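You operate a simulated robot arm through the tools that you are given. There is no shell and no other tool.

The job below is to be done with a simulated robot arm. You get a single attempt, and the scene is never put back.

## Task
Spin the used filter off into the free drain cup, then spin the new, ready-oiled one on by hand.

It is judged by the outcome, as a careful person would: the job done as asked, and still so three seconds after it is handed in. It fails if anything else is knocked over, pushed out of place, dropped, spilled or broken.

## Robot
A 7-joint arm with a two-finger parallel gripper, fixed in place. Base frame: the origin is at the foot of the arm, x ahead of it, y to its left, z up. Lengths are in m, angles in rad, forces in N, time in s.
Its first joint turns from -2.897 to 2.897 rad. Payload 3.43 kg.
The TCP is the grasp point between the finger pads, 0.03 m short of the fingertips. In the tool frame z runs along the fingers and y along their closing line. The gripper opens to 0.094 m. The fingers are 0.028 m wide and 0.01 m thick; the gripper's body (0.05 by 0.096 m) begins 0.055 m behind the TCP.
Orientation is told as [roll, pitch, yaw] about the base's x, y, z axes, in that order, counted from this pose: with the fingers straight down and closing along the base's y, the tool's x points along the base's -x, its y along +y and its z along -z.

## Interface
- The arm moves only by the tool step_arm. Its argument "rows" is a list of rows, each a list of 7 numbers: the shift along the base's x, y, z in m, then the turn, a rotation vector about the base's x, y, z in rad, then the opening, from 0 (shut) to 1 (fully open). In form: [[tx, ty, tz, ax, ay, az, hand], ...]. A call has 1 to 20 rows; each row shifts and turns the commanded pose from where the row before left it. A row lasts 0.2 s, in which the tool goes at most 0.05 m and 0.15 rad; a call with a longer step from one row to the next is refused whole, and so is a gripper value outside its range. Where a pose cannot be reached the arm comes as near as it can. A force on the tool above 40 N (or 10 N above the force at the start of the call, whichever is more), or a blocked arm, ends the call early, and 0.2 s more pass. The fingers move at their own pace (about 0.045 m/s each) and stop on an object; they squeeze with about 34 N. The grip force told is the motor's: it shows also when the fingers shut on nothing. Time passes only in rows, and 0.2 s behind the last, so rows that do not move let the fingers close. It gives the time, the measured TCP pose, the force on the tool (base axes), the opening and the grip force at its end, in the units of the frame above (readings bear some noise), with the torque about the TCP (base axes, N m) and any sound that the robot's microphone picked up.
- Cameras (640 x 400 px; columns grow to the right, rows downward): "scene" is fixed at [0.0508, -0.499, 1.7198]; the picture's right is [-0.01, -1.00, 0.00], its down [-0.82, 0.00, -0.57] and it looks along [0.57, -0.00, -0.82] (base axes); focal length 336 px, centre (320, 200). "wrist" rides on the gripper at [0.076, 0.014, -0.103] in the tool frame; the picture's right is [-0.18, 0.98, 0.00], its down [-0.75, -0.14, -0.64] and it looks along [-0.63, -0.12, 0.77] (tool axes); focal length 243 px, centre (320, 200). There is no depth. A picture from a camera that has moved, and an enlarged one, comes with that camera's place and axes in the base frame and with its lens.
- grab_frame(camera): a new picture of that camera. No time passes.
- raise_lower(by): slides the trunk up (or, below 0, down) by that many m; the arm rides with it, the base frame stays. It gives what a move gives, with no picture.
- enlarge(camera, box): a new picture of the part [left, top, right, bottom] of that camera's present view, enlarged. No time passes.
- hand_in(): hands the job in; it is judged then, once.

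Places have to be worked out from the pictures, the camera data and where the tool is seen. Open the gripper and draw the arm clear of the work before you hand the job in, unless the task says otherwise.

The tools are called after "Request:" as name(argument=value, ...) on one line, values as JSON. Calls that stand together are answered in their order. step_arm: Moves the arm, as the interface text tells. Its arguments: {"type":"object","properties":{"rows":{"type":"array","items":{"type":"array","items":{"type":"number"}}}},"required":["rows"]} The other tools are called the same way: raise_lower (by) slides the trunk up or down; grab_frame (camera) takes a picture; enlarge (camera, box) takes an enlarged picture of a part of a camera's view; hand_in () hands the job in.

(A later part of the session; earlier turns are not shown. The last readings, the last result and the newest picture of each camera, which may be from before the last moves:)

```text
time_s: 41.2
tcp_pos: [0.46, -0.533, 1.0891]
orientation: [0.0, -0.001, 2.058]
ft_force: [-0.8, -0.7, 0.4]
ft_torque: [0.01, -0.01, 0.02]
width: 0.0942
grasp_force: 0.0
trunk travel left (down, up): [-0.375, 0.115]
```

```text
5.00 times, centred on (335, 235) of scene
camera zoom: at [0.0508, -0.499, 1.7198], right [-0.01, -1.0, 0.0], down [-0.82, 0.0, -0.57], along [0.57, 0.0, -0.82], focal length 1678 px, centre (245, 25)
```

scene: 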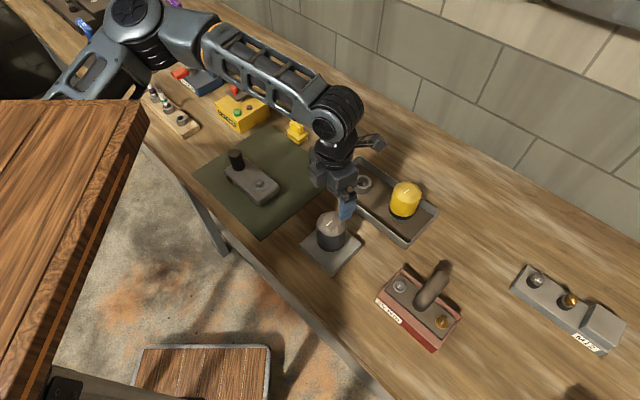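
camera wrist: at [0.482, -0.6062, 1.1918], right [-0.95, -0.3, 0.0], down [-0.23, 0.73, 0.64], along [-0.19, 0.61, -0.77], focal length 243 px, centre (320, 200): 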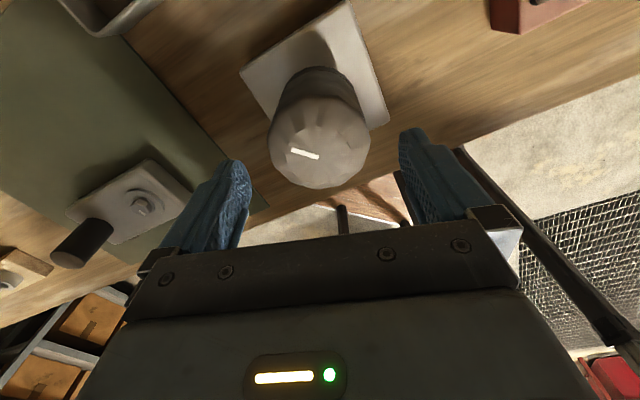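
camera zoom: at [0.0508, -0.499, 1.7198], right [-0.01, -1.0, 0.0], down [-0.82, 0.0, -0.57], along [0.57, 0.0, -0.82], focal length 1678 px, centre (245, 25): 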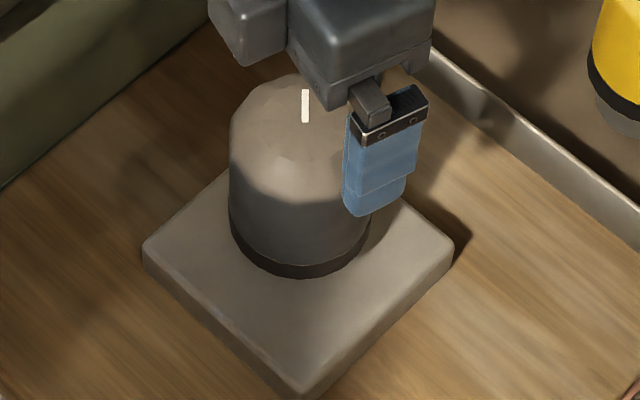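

The mark has turned exactly with the hand (≈227°), with no slip, and the filter rose about 6 mm. I wind the wrist back above it for a second stroke and recentre.

Request:
step_arm(rows=[[0, 0.0012, 0.02, 0, 0, -0.15, 1], [-0.0002, 0.0012, 0, 0, 0, -0.15, 1], [0, 0, 0, 0, 0, -0.15, 1], [0, 0, 0, 0, 0, -0.15, 1], [0, 0, 0, 0, 0, -0.15, 1], [0, 0, 0, 0, 0, -0.15, 1], [0, 0, 0, 0, 0, -0.15, 1], [0, 0, 0, 0, 0, -0.15, 1], [0, 0, 0, 0, 0, -0.15, 1], [0, 0, 0, 0, 0, -0.15, 1], [0, 0, 0, 0, 0, -0.15, 1], [0, 0, 0, 0, 0, -0.15, 1], [0, 0, 0, 0, 0, -0.15, 1], [0, 0, 0, 0, 0, -0.15, 1], [0, 0, 0, 0, 0, -0.15, 1], [0, 0, 0, 0, 0, -0.15, 1], [0, 0, 0, 0, 0, -0.15, 1], [0, 0, 0, 0, 0, -0.15, 1], [0, 0, 0, 0, 0, -0.15, 1], [0, 0, 0, 0, 0, -0.15, 1]])

Request:
step_arm(rows=[[0, 0, 0, 0, 0, -0.15, 1], [0, 0, 0, 0, 0, -0.15, 1], [0, 0, 0, 0, 0, -0.15, 1], [0, 0, 0, 0, 0, -0.15, 1], [0, 0, 0, 0, 0, -0.15, 1], [0, 0, 0, 0, 0, -0.15, 1], [0, 0, 0, 0, 0, -0.1, 1], [0, 0, 0, 0, 0, 0, 1]])

Request:
grab_frame(camera="wrist")

```text
time_s: 45.4
tcp_pos: [0.4575, -0.5297, 1.1094]
orientation: [0.0, 0.0, -0.941]
ft_force: [0.1, -0.5, 0.6]
ft_torque: [-0.04, 0.01, 0.0]
width: 0.094
grasp_force: 0.2
trunk travel left (down, up): [-0.375, 0.115]
```

```text
time_s: 47.2
tcp_pos: [0.4587, -0.5306, 1.1107]
orientation: [0.001, 0.0, -1.94]
ft_force: [0.8, -0.2, 0.0]
ft_torque: [-0.01, -0.03, 0.0]
width: 0.0939
grasp_force: 0.1
trunk travel left (down, up): [-0.375, 0.115]
```

```text
taken
camera wrist: at [0.4986, -0.4623, 1.2126], right [0.85, -0.53, 0.0], down [-0.4, -0.65, 0.64], along [-0.34, -0.55, -0.77], focal length 243 px, centre (320, 200)
```

wrist: 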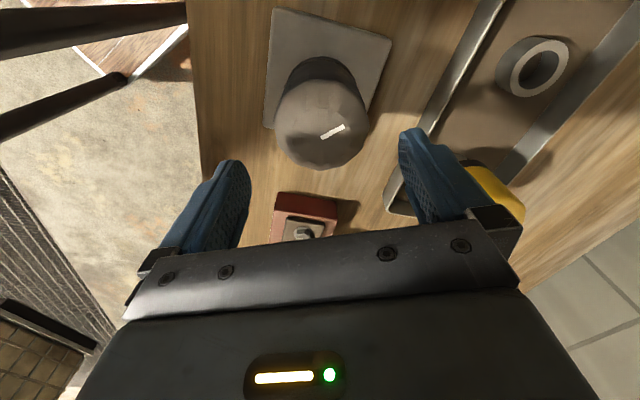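

The filter axis now lines up with the tool axis to within a millimetre. I descend and grip again.

Request:
step_arm(rows=[[0, 0, -0.03, 0, 0, 0, 1], [0, 0, -0.03, 0, 0, 0, 1], [0, 0, -0.025, 0, 0, 0, 1], [0, 0, -0.0164, 0, 0, 0, 1], [0, 0, 0, 0, 0, 0, 1], [0, 0, 0, 0, 0, 0, 0.85], [0, 0, 0, 0, 0, 0, 0], [0, 0, 0, 0, 0, 0, 0], [0, 0, 0, 0, 0, 0, 0]])

```text
time_s: 49.2
tcp_pos: [0.4595, -0.5302, 1.0089]
orientation: [0.001, -0.001, -1.935]
ft_force: [13.2, -6.3, 0.2]
ft_torque: [0.14, 0.61, -0.03]
width: 0.0719
grasp_force: 34.1
trunk travel left (down, up): [-0.375, 0.115]
```

Grip is firm; a 14 N side load along the closing line means I'm 1.4 mm off, so I shift that much and start the second stroke.

Request:
step_arm(rows=[[0.0007, -0.0003, 0, 0, 0, 0, 0], [0.0006, -0.0002, 0, 0, 0, 0, 0], [0, 0, 0, 0, 0, 0, 0]])

Request:
step_arm(rows=[[0, 0, 0.00016, 0, 0, 0.1, 0], [0, 0, 0.00016, 0, 0, 0.1, 0], [0, 0, 0.00016, 0, 0, 0.1, 0], [0, 0, 0.00016, 0, 0, 0.1, 0], [0, 0, 0.00016, 0, 0, 0.1, 0], [0, 0, 0, 0, 0, 0, 0]])

```text
time_s: 50.0
tcp_pos: [0.46, -0.5305, 1.008]
orientation: [0.0, 0.0, -1.939]
ft_force: [8.7, 5.0, 8.8]
ft_torque: [0.1, -0.05, -0.02]
width: 0.0717
grasp_force: 33.9
trunk travel left (down, up): [-0.375, 0.115]
```

```text
time_s: 51.4
tcp_pos: [0.4604, -0.5299, 1.0092]
orientation: [-0.002, 0.001, -1.435]
ft_force: [7.4, 3.2, 4.7]
ft_torque: [-0.51, 0.36, -0.04]
width: 0.0718
grasp_force: 33.3
trunk travel left (down, up): [-0.375, 0.115]
```

Loads are small and z tracks well. I continue with small corrections.

Request:
step_arm(rows=[[0.0006, 0.0003, 0, 0, 0, 0, 0], [0, 0, 0.00018, 0, 0, 0.1, 0], [0, 0, 0.00018, 0, 0, 0.1, 0], [0, 0, 0.00018, 0, 0, 0.1, 0], [0, 0, 0.00018, 0, 0, 0.1, 0], [0, 0, 0.00018, 0, 0, 0.1, 0], [0, 0, 0.00018, 0, 0, 0.1, 0], [0, 0, 0, 0, 0, 0, 0]])

```text
time_s: 53.2
tcp_pos: [0.4608, -0.5311, 1.0095]
orientation: [0.0, 0.001, -0.835]
ft_force: [-1.9, -2.2, 5.1]
ft_torque: [-0.24, 0.13, -0.05]
width: 0.0718
grasp_force: 33.9
trunk travel left (down, up): [-0.375, 0.115]
```

Tracking well (forces under 6 N). I keep going in larger chunks.

Request:
step_arm(rows=[[0, 0, 0.0002, 0, 0, 0.1, 0], [0, 0, 0.0002, 0, 0, 0.1, 0], [0, 0, 0.0002, 0, 0, 0.1, 0], [0, 0, 0.0002, 0, 0, 0.1, 0], [0, 0, 0.0002, 0, 0, 0.1, 0], [0, 0, 0.0002, 0, 0, 0.1, 0], [0, 0, 0.0002, 0, 0, 0.1, 0], [0, 0, 0, 0, 0, 0, 0]])

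```text
time_s: 55.0
tcp_pos: [0.4603, -0.5301, 1.01]
orientation: [-0.001, 0.0, -0.136]
ft_force: [0.4, -1.1, -2.9]
ft_torque: [-0.01, -0.03, -0.01]
width: 0.0716
grasp_force: 34.1
trunk travel left (down, up): [-0.375, 0.115]
```

Forces near zero. I continue turning with the same lift.

Request:
step_arm(rows=[[0, 0, 0.00015, 0, 0, 0.1, 0], [0, 0, 0.00015, 0, 0, 0.1, 0], [0, 0, 0.00015, 0, 0, 0.1, 0], [0, 0, 0.00015, 0, 0, 0.1, 0], [0, 0, 0.00015, 0, 0, 0.1, 0], [0, 0, 0.00015, 0, 0, 0.1, 0], [0, 0, 0.00015, 0, 0, 0.1, 0], [0, 0, 0, 0, 0, 0, 0]])

Request:
enlarge(camera="scene", box=[295, 195, 375, 275])

```text
time_s: 56.8
tcp_pos: [0.4599, -0.5299, 1.0129]
orientation: [-0.002, 0.0, 0.563]
ft_force: [0.2, 0.1, -3.6]
ft_torque: [0.0, -0.03, 0.01]
width: 0.0717
grasp_force: 33.7
trunk travel left (down, up): [-0.375, 0.115]
```

```text
5.00 times, centred on (335, 235) of scene
camera zoom: at [0.0508, -0.499, 1.7198], right [-0.01, -1.0, 0.0], down [-0.82, 0.0, -0.57], along [0.57, 0.0, -0.82], focal length 1678 px, centre (245, 25)
```

zoom: 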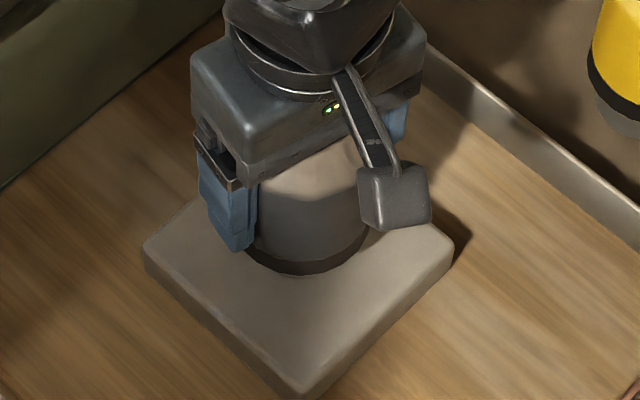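

Side loads vanished and z reads a steady -3.6 N, which looks like the filter's own weight: it is off the thread. I lift straight up slowly to confirm.

Request:
step_arm(rows=[[0, 0, 0.002, 0, 0, 0, 0], [0, 0, 0.002, 0, 0, 0, 0], [0, 0, 0, 0, 0, 0, 0]])

Request:
enlarge(camera="scene", box=[295, 195, 375, 275])

```text
time_s: 57.6
tcp_pos: [0.4603, -0.5301, 1.0172]
orientation: [0.0, -0.001, 0.563]
ft_force: [-0.7, -0.1, -3.4]
ft_torque: [0.01, 0.01, -0.01]
width: 0.0716
grasp_force: 34.3
trunk travel left (down, up): [-0.375, 0.115]
```

```text
5.00 times, centred on (335, 235) of scene
camera zoom: at [0.0508, -0.499, 1.7198], right [-0.01, -1.0, 0.0], down [-0.82, 0.0, -0.57], along [0.57, 0.0, -0.82], focal length 1678 px, centre (245, 25)
```

zoom: 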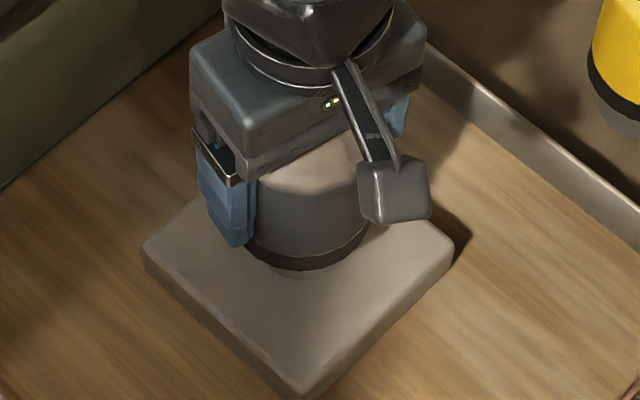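

It lifts freely, weight ≈3.5 N. I raise it straight up clear of the stud and tray wall, then take a careful look at the free cup and the bare mount.

Request:
step_arm(rows=[[0, 0, 0.01, 0, 0, 0, 0], [0, 0, 0.015, 0, 0, 0, 0], [0, 0, 0.02, 0, 0, 0, 0], [0, 0, 0.02, 0, 0, 0, 0], [0, 0, 0.02, 0, 0, 0, 0], [0, 0, 0.015, 0, 0, 0, 0], [0, 0, 0, 0, 0, 0, 0]])

Request:
enlarge(camera="scene", box=[295, 195, 375, 275])

Request:
enlarge(camera="scene", box=[335, 155, 445, 245])

Request:
grab_frame(camera="wrist")

```text
time_s: 59.2
tcp_pos: [0.4609, -0.5297, 1.1182]
orientation: [0.001, 0.002, 0.561]
ft_force: [-1.4, 0.0, -4.0]
ft_torque: [-0.01, -0.04, -0.02]
width: 0.0715
grasp_force: 34.0
trunk travel left (down, up): [-0.375, 0.115]
```

```text
5.00 times, centred on (335, 235) of scene
camera zoom: at [0.0508, -0.499, 1.7198], right [-0.01, -1.0, 0.0], down [-0.82, 0.0, -0.57], along [0.57, 0.0, -0.82], focal length 1678 px, centre (245, 25)
```

zoom: 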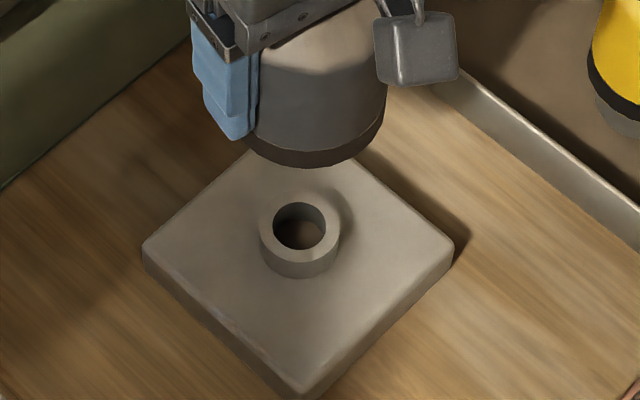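

```text
4.44 times, centred on (390, 200) of scene
camera zoom: at [0.0508, -0.499, 1.7198], right [-0.01, -1.0, 0.0], down [-0.82, 0.0, -0.57], along [0.57, 0.0, -0.82], focal length 1492 px, centre (9, 200)
```

zoom: 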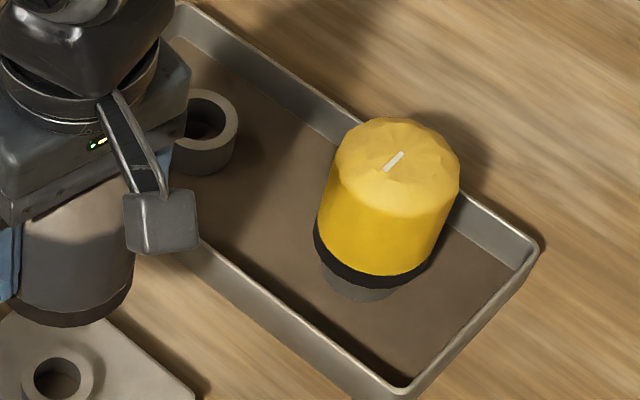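

```text
taken
camera wrist: at [0.3875, -0.557, 1.2198], right [-0.37, 0.93, 0.0], down [0.71, 0.28, 0.64], along [0.6, 0.24, -0.77], focal length 243 px, centre (320, 200)
```

wrist: 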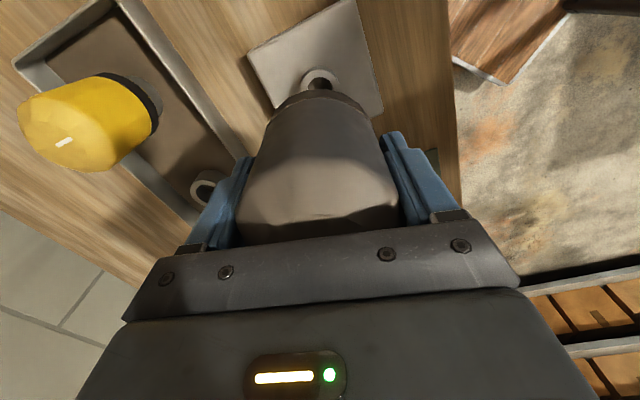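

The mount is a plain ring boss centred at about (0.4603, -0.530), rim z≈0.949, and no old gasket is left on it (the filter's dark ring came off with it). The free cup works out to (0.6625, -0.628), rim ≈0.933. I carry the filter upright over there, turning the wrist camera out of the scene view.

Request:
step_arm(rows=[[0.0201, -0.0098, 0, 0, 0, -0.15, 0], [0.0201, -0.0098, 0, 0, 0, -0.15, 0], [0.0201, -0.0098, 0, 0, 0, -0.15, 0], [0.0201, -0.0098, 0, 0, 0, -0.15, 0], [0.0201, -0.0098, 0, 0, 0, -0.15, 0], [0.0201, -0.0098, 0, 0, 0, -0.15, 0], [0.0201, -0.0098, 0, 0, 0, -0.15, 0], [0.0201, -0.0098, 0, 0, 0, -0.15, 0], [0.0201, -0.0098, 0, 0, 0, -0.15, 0], [0.0201, -0.0098, 0, 0, 0, -0.15, 0], [0, 0, 0, 0, 0, 0, 0]])

Request:
grab_frame(camera="scene")

Request:
grab_frame(camera="wrist")

Request:
enlarge(camera="scene", box=[320, 130, 440, 250])

```text
time_s: 61.6
tcp_pos: [0.6624, -0.6273, 1.1161]
orientation: [0.0, 0.001, -0.939]
ft_force: [-0.5, 0.1, -3.3]
ft_torque: [0.01, 0.0, 0.01]
width: 0.0718
grasp_force: 34.3
trunk travel left (down, up): [-0.375, 0.115]
```

```text
taken
```

scene: 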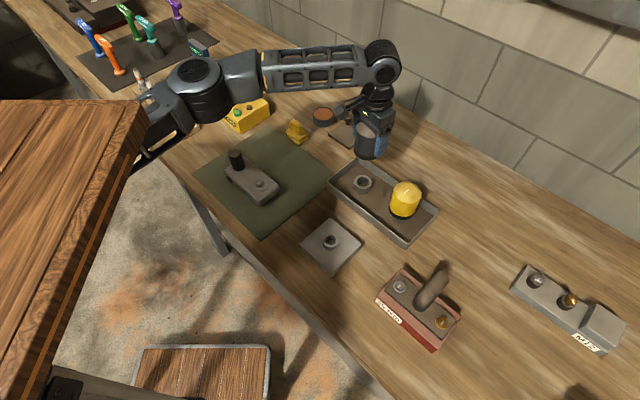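

```text
taken
camera wrist: at [0.628, -0.5562, 1.2189], right [0.9, 0.43, 0.0], down [0.33, -0.69, 0.64], along [0.28, -0.58, -0.77], focal length 243 px, centre (320, 200)
```

wrist: 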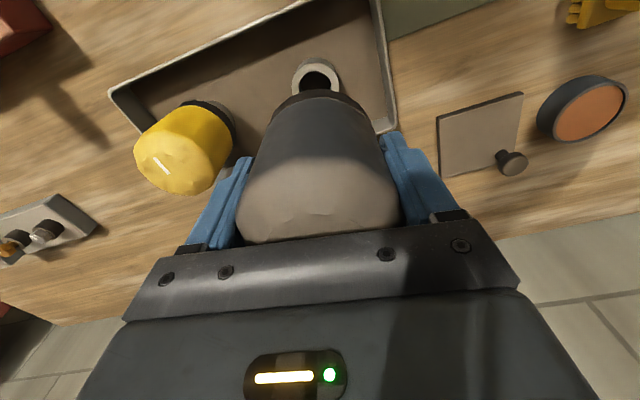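

```text
3.33 times, centred on (380, 190) of scene
camera zoom: at [0.0508, -0.499, 1.7198], right [-0.01, -1.0, 0.0], down [-0.82, 0.0, -0.57], along [0.57, 0.0, -0.82], focal length 1119 px, centre (120, 233)
```

zoom: 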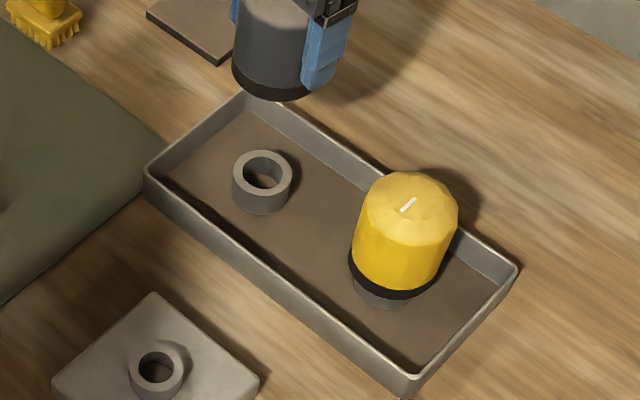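

The scene view puts the cup centre at (0.662, -0.629). I check with an enlarged wrist view, where the cup's rim peeks out beside the held filter.

Request:
enlarge(camera="wrist", box=[250, 30, 390, 130])

Request:
enlarge(camera="scene", box=[345, 170, 385, 195])

```text
4.00 times, centred on (320, 80) of wrist
camera zoom: at [0.628, -0.5562, 1.2189], right [0.9, 0.43, 0.0], down [0.33, -0.69, 0.64], along [0.28, -0.58, -0.77], focal length 970 px, centre (320, 680)
```

zoom: 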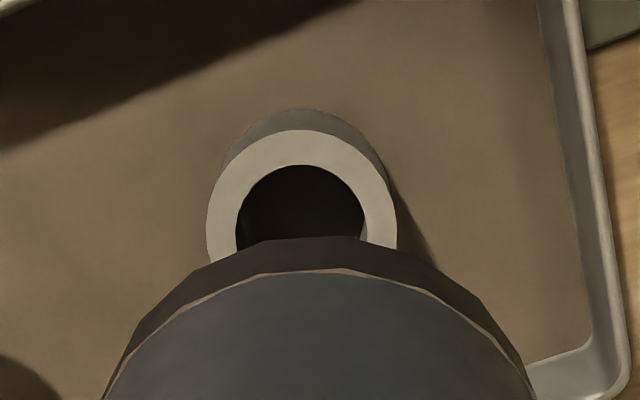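

```text
16.00 times, centred on (365, 182) of scene
camera zoom: at [0.0508, -0.499, 1.7198], right [-0.01, -1.0, 0.0], down [-0.82, 0.0, -0.57], along [0.57, 0.0, -0.82], focal length 5370 px, centre (-400, 480)
```

zoom: 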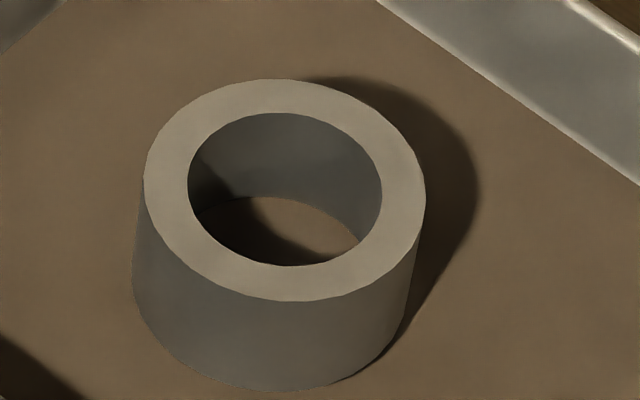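

Rim is clearly measured: the cup is ~5 mm off the tool axis (toward -x/-y side). I zoom on the held filter's lower edge in the scene to get its true centre and bottom height too.

Request:
enlarge(camera="scene", box=[345, 130, 393, 165])

Request:
enlarge(camera="wrist", box=[220, 60, 420, 250])

```text
11.43 times, centred on (369, 148) of scene
camera zoom: at [0.0508, -0.499, 1.7198], right [-0.01, -1.0, 0.0], down [-0.82, 0.0, -0.57], along [0.57, 0.0, -0.82], focal length 3836 px, centre (-240, 800)
```

zoom: 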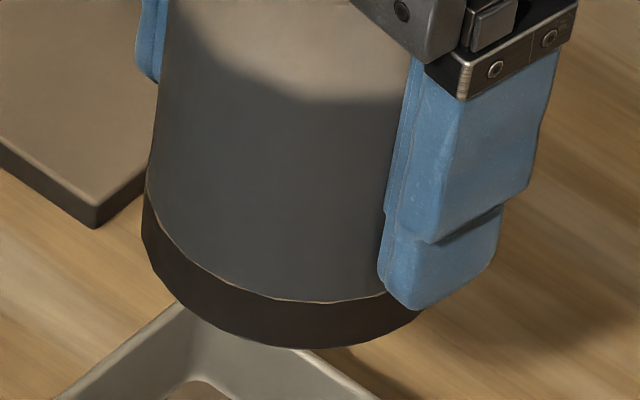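

```text
2.11 times, centred on (320, 155) of wrist
camera zoom: at [0.628, -0.5562, 1.2189], right [0.9, 0.43, 0.0], down [0.33, -0.69, 0.64], along [0.28, -0.58, -0.77], focal length 511 px, centre (320, 295)
```

zoom: 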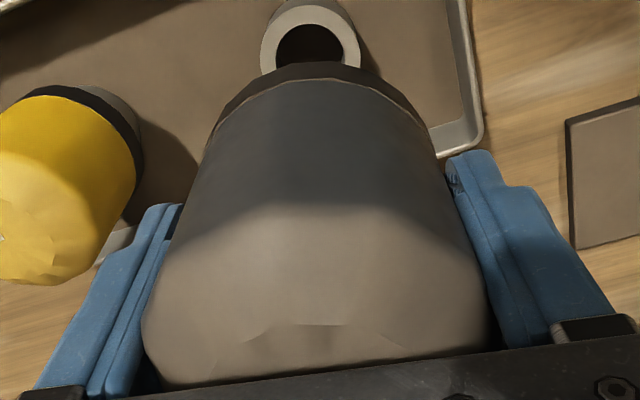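

Both views agree: the filter must shift about (-4.3, -2.7) mm to be over the cup; its bottom is ≈0.05 m below the TCP. I make that shift and lower part way, then re-check.

Request:
step_arm(rows=[[-0.0043, -0.0027, 0, 0, 0, 0, 0], [0, 0, -0.02, 0, 0, 0, 0], [0, 0, -0.02, 0, 0, 0, 0], [0, 0, -0.02, 0, 0, 0, 0], [0, 0, -0.01, 0, 0, 0, 0], [0, 0, 0, 0, 0, 0, 0]])

Request:
enlarge(camera="wrist", box=[250, 30, 390, 130])

Request:
enlarge(camera="scene", box=[340, 145, 400, 200])

```text
time_s: 63.0
tcp_pos: [0.6583, -0.6319, 1.0476]
orientation: [0.0, 0.0, -0.937]
ft_force: [0.3, 0.4, -3.9]
ft_torque: [0.0, 0.0, -0.03]
width: 0.0717
grasp_force: 33.6
trunk travel left (down, up): [-0.375, 0.115]
```

```text
4.00 times, centred on (320, 80) of wrist
camera zoom: at [0.624, -0.5598, 1.1489], right [0.9, 0.43, 0.0], down [0.33, -0.69, 0.64], along [0.28, -0.58, -0.77], focal length 970 px, centre (320, 680)
```

zoom: 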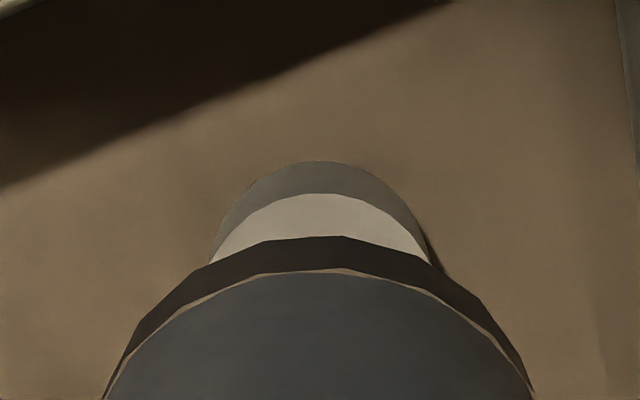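

```text
7.27 times, centred on (370, 172) of scene
camera zoom: at [0.0508, -0.499, 1.7198], right [-0.01, -1.0, 0.0], down [-0.82, 0.0, -0.57], along [0.57, 0.0, -0.82], focal length 2441 px, centre (-44, 400)
```

zoom: 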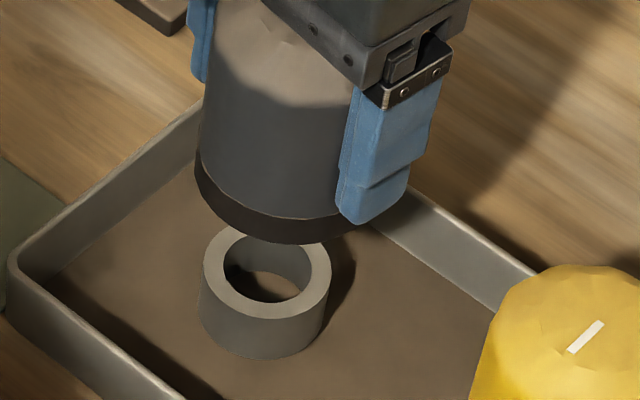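

Column-wise the cup is centred; front-back I judge ~1.5 mm of correction (-1.4, +1.0 mm). The cup bore (≈36 mm) is wider than the mount's (≈28 mm), so there's slack. I lower to just above the rim.

Request:
step_arm(rows=[[-0.0014, 0.001, -0.005, 0, 0, 0, 0], [0, 0, -0.012, 0, 0, 0, 0], [0, 0, -0.012, 0, 0, 0, 0], [0, 0, -0.008, 0, 0, 0, 0], [0, 0, 0, 0, 0, 0, 0]])

Request:
enlarge(camera="scene", box=[340, 145, 400, 200])

Request:
enlarge(camera="wrist", box=[250, 30, 390, 130])

```text
time_s: 64.2
tcp_pos: [0.6567, -0.63, 1.0083]
orientation: [-0.001, 0.0, -0.938]
ft_force: [-0.1, 0.2, -3.3]
ft_torque: [-0.03, 0.01, -0.01]
width: 0.0716
grasp_force: 34.3
trunk travel left (down, up): [-0.375, 0.115]
```

```text
7.27 times, centred on (370, 172) of scene
camera zoom: at [0.0508, -0.499, 1.7198], right [-0.01, -1.0, 0.0], down [-0.82, 0.0, -0.57], along [0.57, 0.0, -0.82], focal length 2441 px, centre (-44, 400)
```

zoom: 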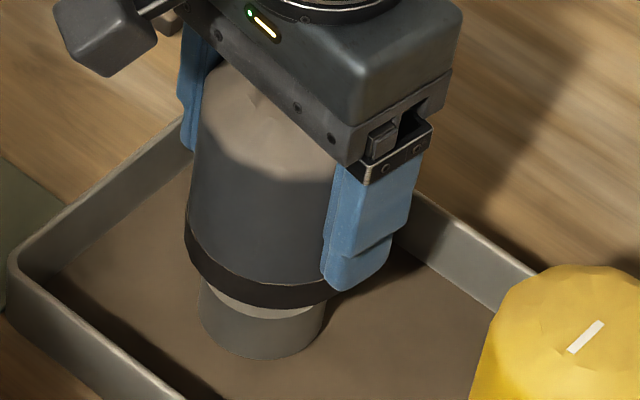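

```text
4.00 times, centred on (320, 80) of wrist
camera zoom: at [0.6222, -0.5587, 1.1109], right [0.9, 0.43, 0.0], down [0.33, -0.69, 0.64], along [0.28, -0.58, -0.77], focal length 970 px, centre (320, 680)
```

zoom: 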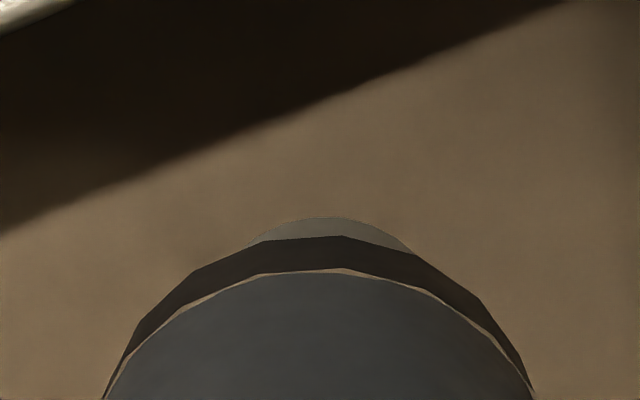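

The filter looks concentric over the cup. I lower in small steps watching for contact.

Request:
step_arm(rows=[[0, 0, -0.003, 0, 0, 0, 0], [0, 0, -0.003, 0, 0, 0, 0], [0, 0, -0.003, 0, 0, 0, 0], [0, 0, 0, 0, 0, 0, 0]])

Request:
step_arm(rows=[[0, 0, -0.002, 0, 0, 0, 0], [0, 0, -0.002, 0, 0, 0, 0], [0, 0, -0.002, 0, 0, 0, 0], [0, 0, 0, 0, 0, 0, 0]])

Request:
enlarge(camera="scene", box=[340, 145, 400, 200])

```text
time_s: 65.2
tcp_pos: [0.6559, -0.6305, 1.0004]
orientation: [-0.001, 0.0, -0.937]
ft_force: [1.0, -0.6, -3.3]
ft_torque: [-0.04, 0.01, 0.03]
width: 0.0716
grasp_force: 34.2
trunk travel left (down, up): [-0.375, 0.115]
```

```text
time_s: 66.2
tcp_pos: [0.6555, -0.6297, 0.9951]
orientation: [0.001, 0.0, -0.937]
ft_force: [-0.6, -0.4, -3.1]
ft_torque: [0.02, 0.02, -0.01]
width: 0.0713
grasp_force: 34.0
trunk travel left (down, up): [-0.375, 0.115]
```

```text
7.27 times, centred on (370, 172) of scene
camera zoom: at [0.0508, -0.499, 1.7198], right [-0.01, -1.0, 0.0], down [-0.82, 0.0, -0.57], along [0.57, 0.0, -0.82], focal length 2441 px, centre (-44, 400)
```

zoom: 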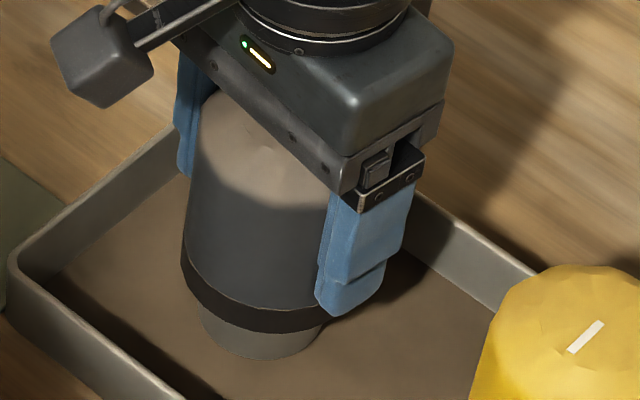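

Still no contact; the stub appears to be entering the bore. I continue in 1 mm steps.

Request:
step_arm(rows=[[0, 0, -0.001, 0, 0, 0, 0], [0, 0, -0.001, 0, 0, 0, 0], [0, 0, -0.001, 0, 0, 0, 0], [0, 0, -0.001, 0, 0, 0, 0], [0, 0, 0, 0, 0, 0, 0]])

```text
time_s: 67.4
tcp_pos: [0.6553, -0.6311, 0.9919]
orientation: [-0.001, -0.002, -0.937]
ft_force: [0.1, -1.0, 7.5]
ft_torque: [0.29, 0.05, -0.05]
width: 0.0715
grasp_force: 33.5
trunk travel left (down, up): [-0.375, 0.115]
```

Contact at about z 0.992, as expected for the bottom face resting on the cup rim. I ease off the push and look before letting go.

Request:
step_arm(rows=[[0, 0, 0.0008, 0, 0, 0, 0], [0, 0, 0, 0, 0, 0, 0]])

Request:
enlarge(camera="scene", box=[340, 145, 400, 200])

Request:
grab_frame(camera="wrist")

```text
time_s: 68.0
tcp_pos: [0.6561, -0.6294, 0.9917]
orientation: [-0.001, 0.001, -0.936]
ft_force: [0.5, 1.1, 5.3]
ft_torque: [-0.3, -0.02, -0.05]
width: 0.0715
grasp_force: 34.0
trunk travel left (down, up): [-0.375, 0.115]
```

```text
7.27 times, centred on (370, 172) of scene
camera zoom: at [0.0508, -0.499, 1.7198], right [-0.01, -1.0, 0.0], down [-0.82, 0.0, -0.57], along [0.57, 0.0, -0.82], focal length 2441 px, centre (-44, 400)
```

zoom: 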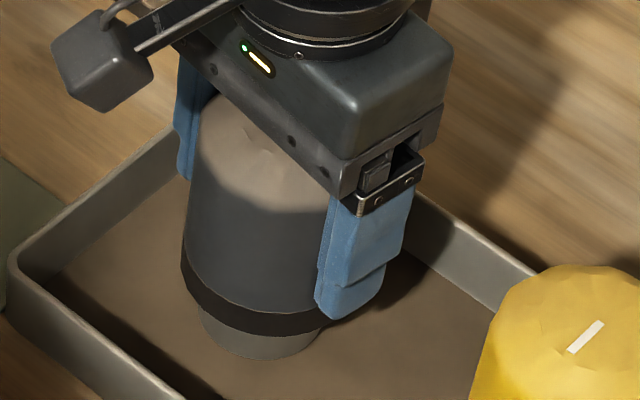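

```text
taken
camera wrist: at [0.6211, -0.5584, 1.0943], right [0.9, 0.43, 0.0], down [0.33, -0.69, 0.64], along [0.28, -0.58, -0.77], focal length 243 px, centre (320, 200)
```

wrist: 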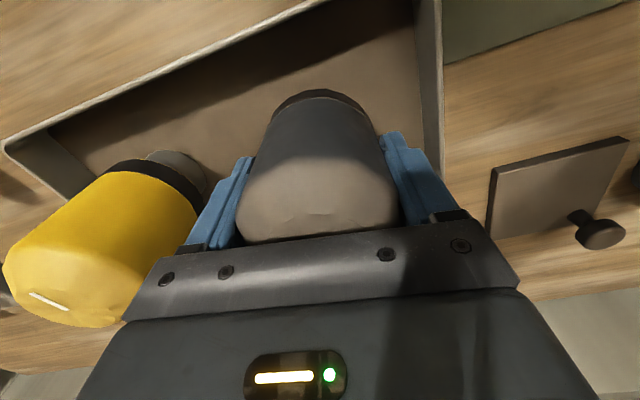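

The stance matches the yellow one on its own cup. I open the fingers evenly and check that it stands.

Request:
step_arm(rows=[[0, 0, 0.0004, 0, 0, 0, 0], [0, 0, 0, 0, 0, 0, 0.8], [0, 0, 0, 0, 0, 0, 0.9], [0, 0, 0, 0, 0, 0, 1], [0, 0, 0, 0, 0, 0, 1]])

Request:
enlarge(camera="scene", box=[340, 145, 400, 200])

Request:
grab_frame(camera="wrist")

```text
time_s: 69.2
tcp_pos: [0.6551, -0.6297, 0.9923]
orientation: [0.0, 0.0, -0.938]
ft_force: [-0.4, -0.4, -0.2]
ft_torque: [-0.03, -0.03, 0.01]
width: 0.0938
grasp_force: 0.0
trunk travel left (down, up): [-0.375, 0.115]
```

```text
7.27 times, centred on (370, 172) of scene
camera zoom: at [0.0508, -0.499, 1.7198], right [-0.01, -1.0, 0.0], down [-0.82, 0.0, -0.57], along [0.57, 0.0, -0.82], focal length 2441 px, centre (-44, 400)
```

zoom: 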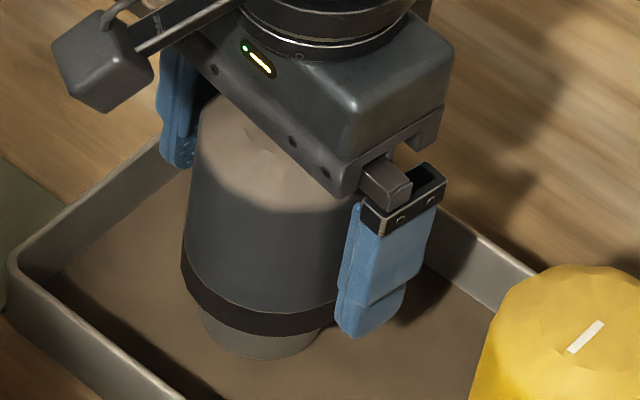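

```text
taken
camera wrist: at [0.6211, -0.5587, 1.0941], right [0.9, 0.43, 0.0], down [0.33, -0.69, 0.64], along [0.28, -0.58, -0.77], focal length 243 px, centre (320, 200)
```

wrist: 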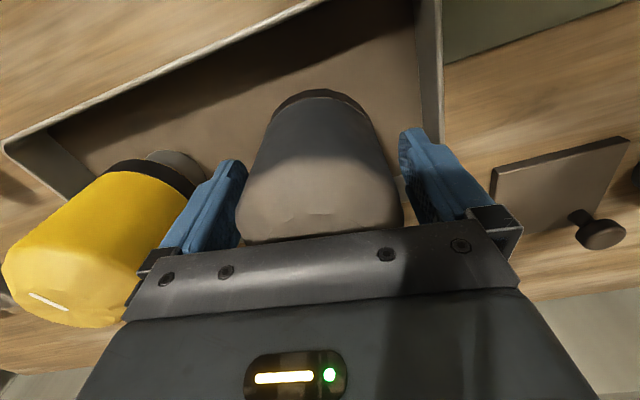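

The used filter stands by itself in the cup. I lift straight off and view it and the yellow filter.

Request:
step_arm(rows=[[0, 0, 0.01, 0, 0, 0, 1], [0, 0, 0.02, 0, 0, 0, 1], [0, 0, 0.03, 0, 0, 0, 1], [0, 0, 0.03, 0, 0, 0, 1], [0, 0, 0.03, 0, 0, 0, 1], [0, 0, 0.02, 0, 0, 0, 1], [0, 0, 0, 0, 0, 0, 1]])

Request:
enlarge(camera="scene", box=[325, 140, 445, 250])

Request:
grab_frame(camera="wrist")

```text
time_s: 70.8
tcp_pos: [0.6559, -0.6302, 1.1327]
orientation: [0.0, 0.001, -0.937]
ft_force: [0.7, 0.5, 0.6]
ft_torque: [-0.02, -0.01, 0.03]
width: 0.0939
grasp_force: 0.0
trunk travel left (down, up): [-0.375, 0.115]
```

```text
3.64 times, centred on (385, 195) of scene
camera zoom: at [0.0508, -0.499, 1.7198], right [-0.01, -1.0, 0.0], down [-0.82, 0.0, -0.57], along [0.57, 0.0, -0.82], focal length 1220 px, centre (84, 218)
```

zoom: 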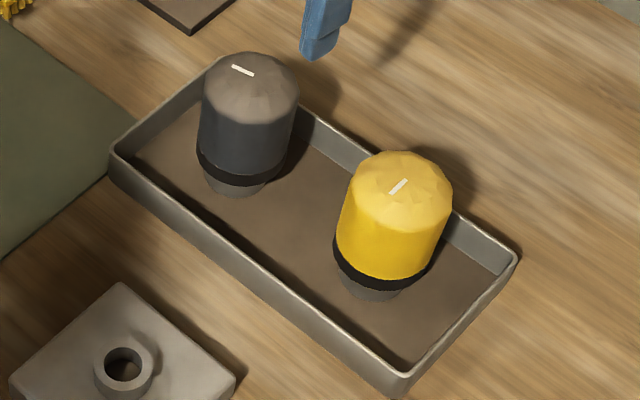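

```text
taken
camera wrist: at [0.6223, -0.5584, 1.2355], right [0.9, 0.43, 0.0], down [0.33, -0.69, 0.64], along [0.28, -0.58, -0.77], focal length 243 px, centre (320, 200)
```

wrist: 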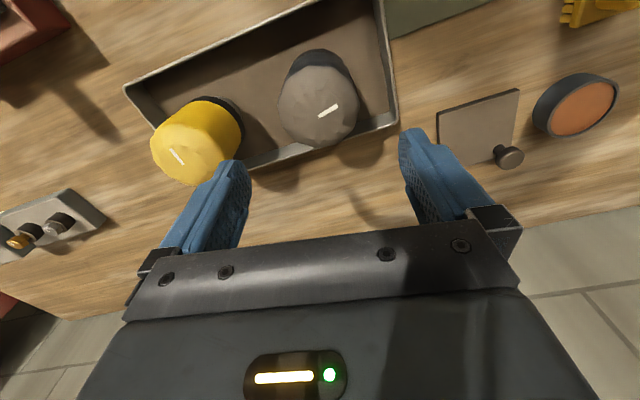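

The used filter stands squarely on its cup at (0.657, -0.628). The yellow filter's axis computes to about (0.558, -0.727), apex ≈1.034. I hover over it to refine.

Request:
step_arm(rows=[[-0.0247, -0.0243, 0, 0, 0, 0, 1], [-0.0247, -0.0243, 0, 0, 0, 0, 1], [-0.0247, -0.0243, 0, 0, 0, 0, 1], [-0.0246, -0.0242, 0, 0, 0, 0, 1], [0, 0, 0, 0, 0, 0, 1]])

Request:
grab_frame(camera="wrist")

Request:
enlarge(camera="wrist", box=[250, 30, 390, 160])

Request:
enlarge(camera="scene", box=[380, 170, 430, 225])

```text
time_s: 72.0
tcp_pos: [0.5647, -0.7137, 1.1319]
orientation: [0.0, 0.0, -0.938]
ft_force: [-0.1, 0.4, 0.5]
ft_torque: [0.03, 0.01, -0.01]
width: 0.0939
grasp_force: 0.0
out of reach, approached as far as the arm can: row 4
trunk travel left (down, up): [-0.375, 0.115]
```

```text
taken
camera wrist: at [0.5307, -0.6426, 1.2342], right [0.9, 0.43, 0.0], down [0.33, -0.69, 0.64], along [0.28, -0.58, -0.77], focal length 243 px, centre (320, 200)
```

wrist: 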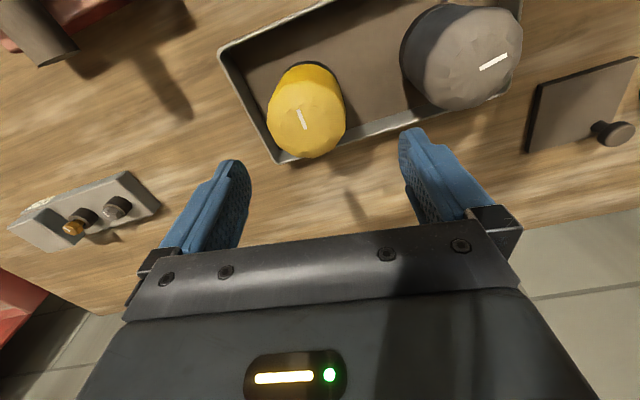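

```text
3.08 times, centred on (320, 95) of wrist
camera zoom: at [0.5307, -0.6426, 1.2342], right [0.9, 0.43, 0.0], down [0.33, -0.69, 0.64], along [0.28, -0.58, -0.77], focal length 746 px, centre (320, 523)
```

zoom: 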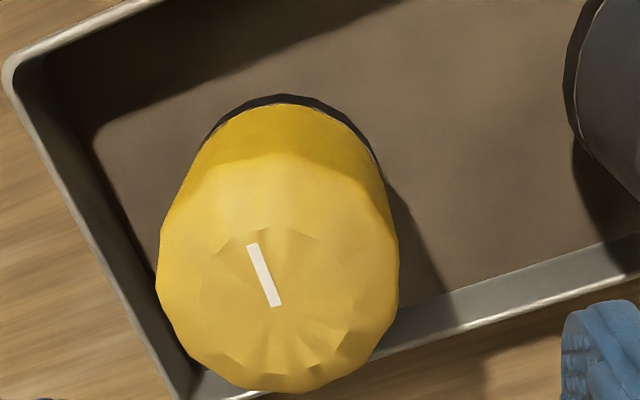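

```text
7.27 times, centred on (405, 198) of scene
camera zoom: at [0.0508, -0.499, 1.7198], right [-0.01, -1.0, 0.0], down [-0.82, 0.0, -0.57], along [0.57, 0.0, -0.82], focal length 2441 px, centre (-298, 218)
```

zoom: 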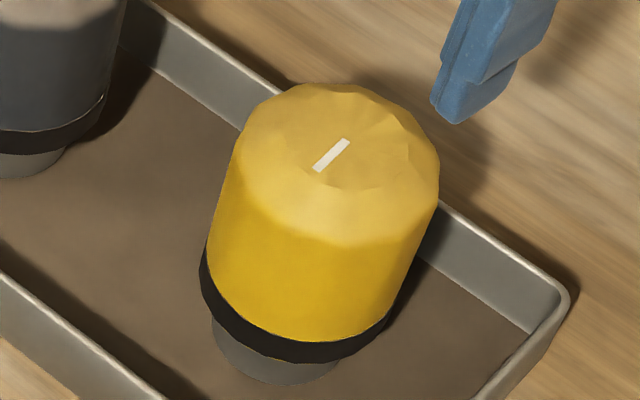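

The arm ran out of reach at this height (row 4). The yellow filter's axis is confirmed at (0.5582, -0.7272) in both views. Raising the trunk gives the arm more reach at this height, so I raise it 0.08 m.

Request:
raise_lower(by=0.08)

Request:
grab_frame(camera="scene")

Request:
grab_frame(camera="wrist")

```text
time_s: 73.2
tcp_pos: [0.5651, -0.7138, 1.2124]
orientation: [0.0, 0.0, -0.936]
ft_force: [0.7, 0.5, -0.3]
ft_torque: [0.0, -0.01, 0.01]
width: 0.0943
grasp_force: 0.0
trunk travel left (down, up): [-0.455, 0.035]
```

```text
taken
```

scene: 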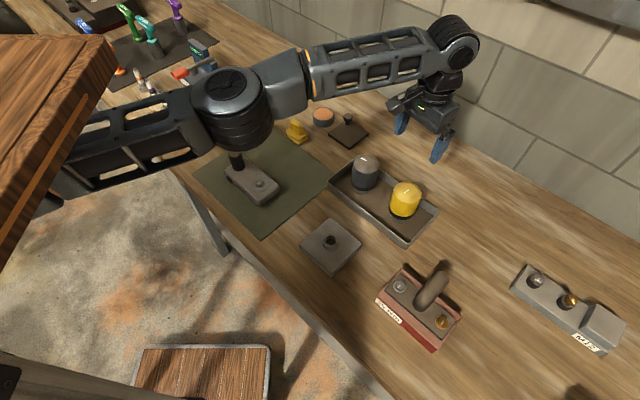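

```text
taken
camera wrist: at [0.5309, -0.6424, 1.3143], right [0.9, 0.43, 0.0], down [0.33, -0.69, 0.64], along [0.28, -0.58, -0.77], focal length 243 px, centre (320, 200)
```

wrist: 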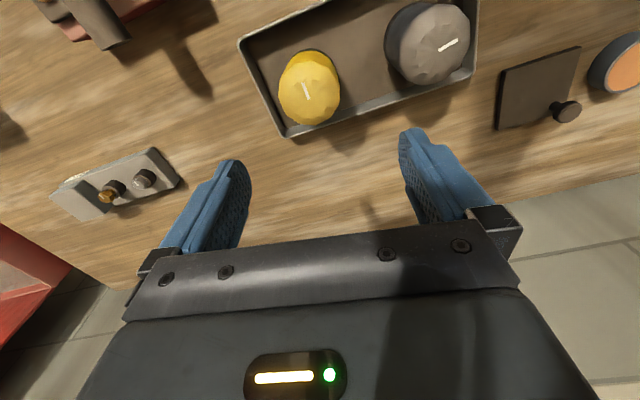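

Now I lower the arm back by 0.08 m, without sideways motion, and see where it is.

Request:
step_arm(rows=[[0, 0, -0.04, 0, 0, 0, 1], [0, 0, -0.04, 0, 0, 0, 1], [0, 0, 0, 0, 0, 0, 1], [0, 0, 0, 0, 0, 0, 1]])

```text
time_s: 74.2
tcp_pos: [0.5659, -0.7124, 1.1336]
orientation: [0.0, -0.001, -0.939]
ft_force: [0.4, -0.4, 0.9]
ft_torque: [0.01, 0.0, 0.01]
width: 0.094
grasp_force: 0.0
trunk travel left (down, up): [-0.455, 0.035]
```

It held its place. I make the sideways correction (-6.2, -15.1) mm and look again.

Request:
step_arm(rows=[[-0.0062, -0.0151, 0, 0, 0, 0, 1], [0, 0, 0, 0, 0, 0, 1], [0, 0, 0, 0, 0, 0, 1]])

Request:
grab_frame(camera="wrist")

Request:
enlarge(camera="wrist", box=[250, 30, 390, 160])

```text
time_s: 75.0
tcp_pos: [0.562, -0.7205, 1.1332]
orientation: [-0.001, -0.001, -0.936]
ft_force: [0.8, 0.1, -0.1]
ft_torque: [0.0, 0.02, 0.02]
width: 0.0941
grasp_force: 0.1
out of reach, approached as far as the arm can: row 1
trunk travel left (down, up): [-0.455, 0.035]
```

```text
taken
camera wrist: at [0.5275, -0.6479, 1.2356], right [0.9, 0.43, 0.0], down [0.33, -0.69, 0.64], along [0.28, -0.58, -0.77], focal length 243 px, centre (320, 200)
```

wrist: 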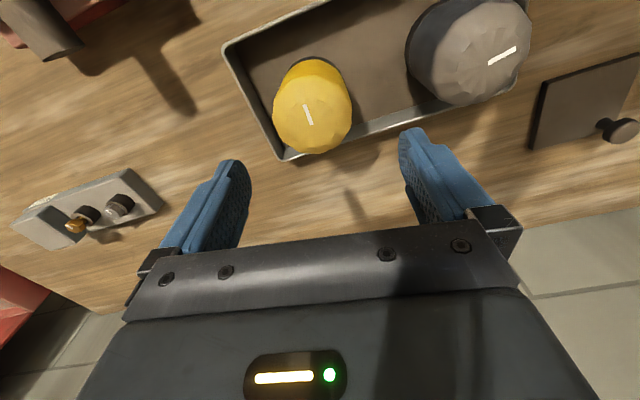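

```text
3.08 times, centred on (320, 95) of wrist
camera zoom: at [0.5275, -0.6479, 1.2356], right [0.9, 0.43, 0.0], down [0.33, -0.69, 0.64], along [0.28, -0.58, -0.77], focal length 746 px, centre (320, 523)
```

zoom: 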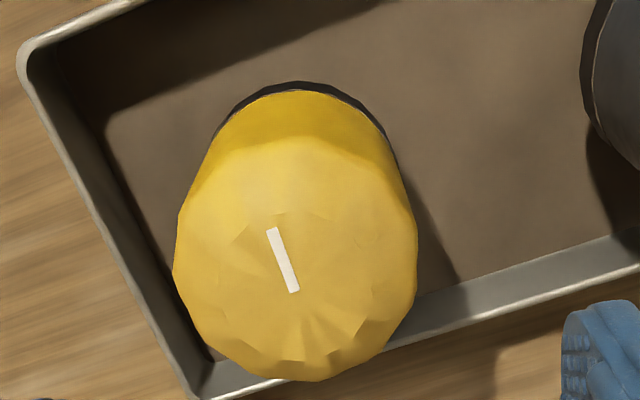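

Still short by roughly (-3.1, -9.7) mm. I test whether a further small step in the same direction gains anything, a bit lower but still above the dome.

Request:
step_arm(rows=[[0, 0, -0.02, 0, 0, 0, 1], [-0.0015, -0.004, 0, 0, 0, 0, 1], [-0.0015, -0.004, 0, 0, 0, 0, 1], [0, 0, 0, 0, 0, 0, 1]])

Request:
grab_frame(camera="scene")

```text
time_s: 76.0
tcp_pos: [0.5572, -0.7208, 1.1132]
orientation: [0.0, 0.001, -0.936]
ft_force: [-0.7, 0.2, -0.9]
ft_torque: [0.0, 0.02, -0.01]
width: 0.0941
grasp_force: 0.0
out of reach, approached as far as the arm can: row 2, 3
trunk travel left (down, up): [-0.455, 0.035]
```

```text
taken
```

scene: 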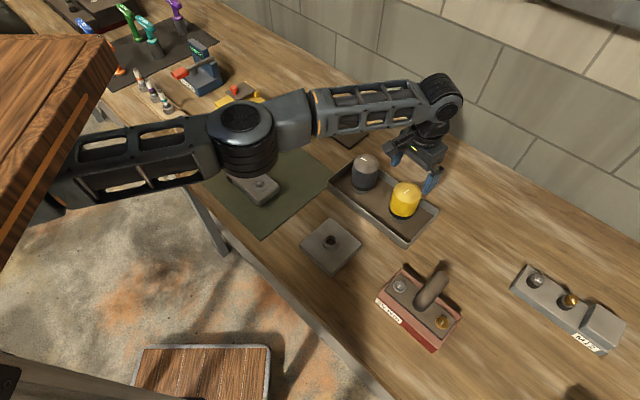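

It only slides along; the limit seems tied to arm posture. I turn the wrist toward another yaw here (well above both filters) to see whether that frees the reach.

Request:
step_arm(rows=[[0, 0, 0, 0, 0, 0.15, 1], [0, 0, 0, 0, 0, 0.15, 1], [0, 0, 0, 0, 0, 0.15, 1], [0, 0, 0, 0, 0, 0.15, 1], [0, 0, 0, 0, 0, 0.15, 1], [0, 0, 0, 0, 0, 0.15, 1], [0.0005, -0.003, 0, 0, 0, 0, 1], [0.0005, -0.003, 0, 0, 0, 0, 1], [0, 0, 0, 0, 0, 0, 1]])

Request:
grab_frame(camera="scene")

```text
time_s: 78.0
tcp_pos: [0.5549, -0.7212, 1.1106]
orientation: [0.0, 0.0, -0.038]
ft_force: [-1.1, 0.4, 0.5]
ft_torque: [0.05, 0.01, -0.03]
width: 0.094
grasp_force: 0.0
out of reach, approached as far as the arm can: row 7, 8
trunk travel left (down, up): [-0.455, 0.035]
```

```text
taken
```

scene: 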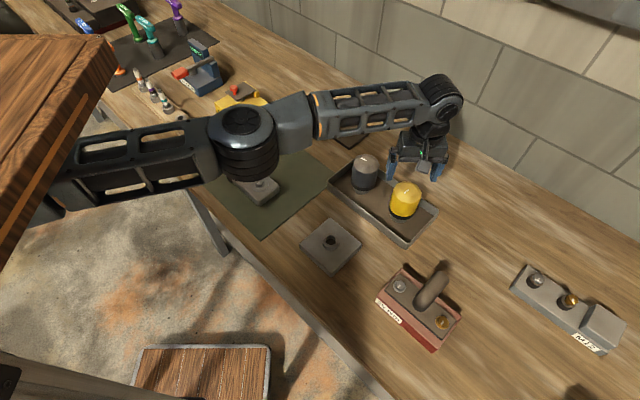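

Yaw makes no difference, so it's plain reach at this height; lower down the reach should be greater. I return to yaw ≈ -0.92, where the remaining offset lies along the finger width (harmless for clearance), and check the view.

Request:
step_arm(rows=[[0, 0, 0, 0, 0, -0.15, 1], [0, 0, 0, 0, 0, -0.15, 1], [0, 0, 0, 0, 0, -0.15, 1], [0, 0, 0, 0, 0, -0.15, 1], [0, 0, 0, 0, 0, -0.15, 1], [0, 0, 0, 0, 0, -0.15, 1], [0, 0, 0, 0, 0, 0, 1]])

Request:
grab_frame(camera="wrist")

Request:
enlarge(camera="wrist", box=[250, 30, 390, 160])

```text
time_s: 79.6
tcp_pos: [0.5555, -0.7206, 1.1116]
orientation: [0.001, 0.0, -0.939]
ft_force: [0.1, 0.6, 0.5]
ft_torque: [-0.03, 0.0, 0.02]
width: 0.0939
grasp_force: 0.0
trunk travel left (down, up): [-0.455, 0.035]
```

```text
taken
camera wrist: at [0.5214, -0.6492, 1.2138], right [0.9, 0.43, 0.0], down [0.33, -0.69, 0.64], along [0.28, -0.58, -0.77], focal length 243 px, centre (320, 200)
```

wrist: 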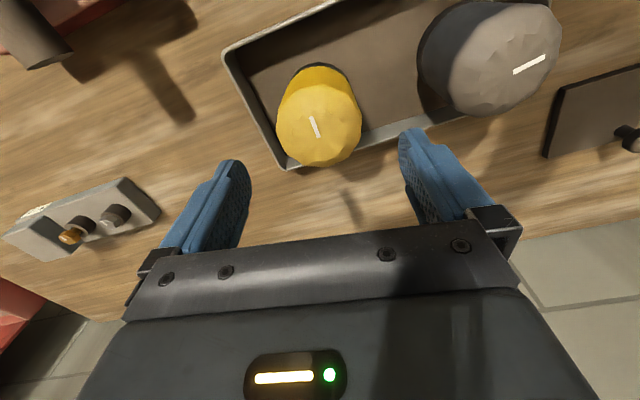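

```text
3.08 times, centred on (320, 95) of wrist
camera zoom: at [0.5214, -0.6492, 1.2138], right [0.9, 0.43, 0.0], down [0.33, -0.69, 0.64], along [0.28, -0.58, -0.77], focal length 746 px, centre (320, 523)
```

zoom: 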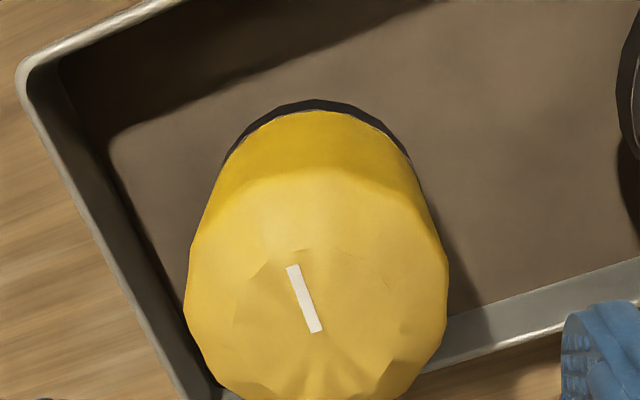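

The closing line is aligned (0.5 mm); only ~8.7 mm remains along the finger width. I descend between-fingers to z≈1.06 and attempt the rest of the shift there.

Request:
step_arm(rows=[[0, 0, -0.02, 0, 0, 0, 1], [0, 0, -0.02, 0, 0, 0, 1], [0, 0, -0.01, 0, 0, 0, 1], [0.001, -0.002, 0, 0, 0, 0, 1], [0.001, -0.002, 0, 0, 0, 0, 1], [0, 0, 0, 0, 0, 0, 1]])

Request:
grab_frame(camera="wrist")

```text
time_s: 81.0
tcp_pos: [0.5548, -0.7186, 1.0616]
orientation: [0.0, 0.0, -0.937]
ft_force: [-0.7, 0.3, -0.4]
ft_torque: [0.02, 0.0, 0.0]
width: 0.0941
grasp_force: 0.1
out of reach, approached as far as the arm can: row 3, 5
trunk travel left (down, up): [-0.455, 0.035]
```

```text
taken
camera wrist: at [0.5197, -0.6471, 1.1644], right [0.9, 0.43, 0.0], down [0.33, -0.69, 0.64], along [0.28, -0.58, -0.77], focal length 243 px, centre (320, 200)
```

wrist: 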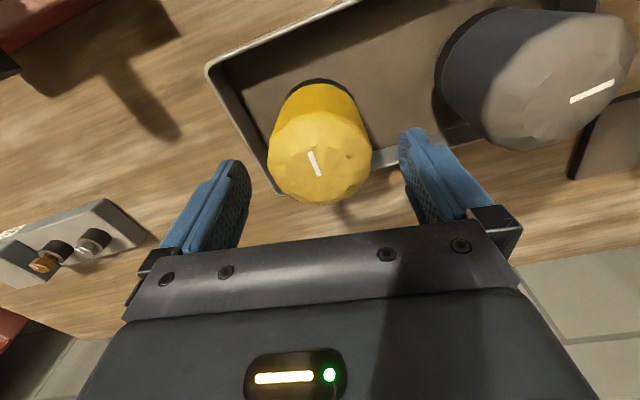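

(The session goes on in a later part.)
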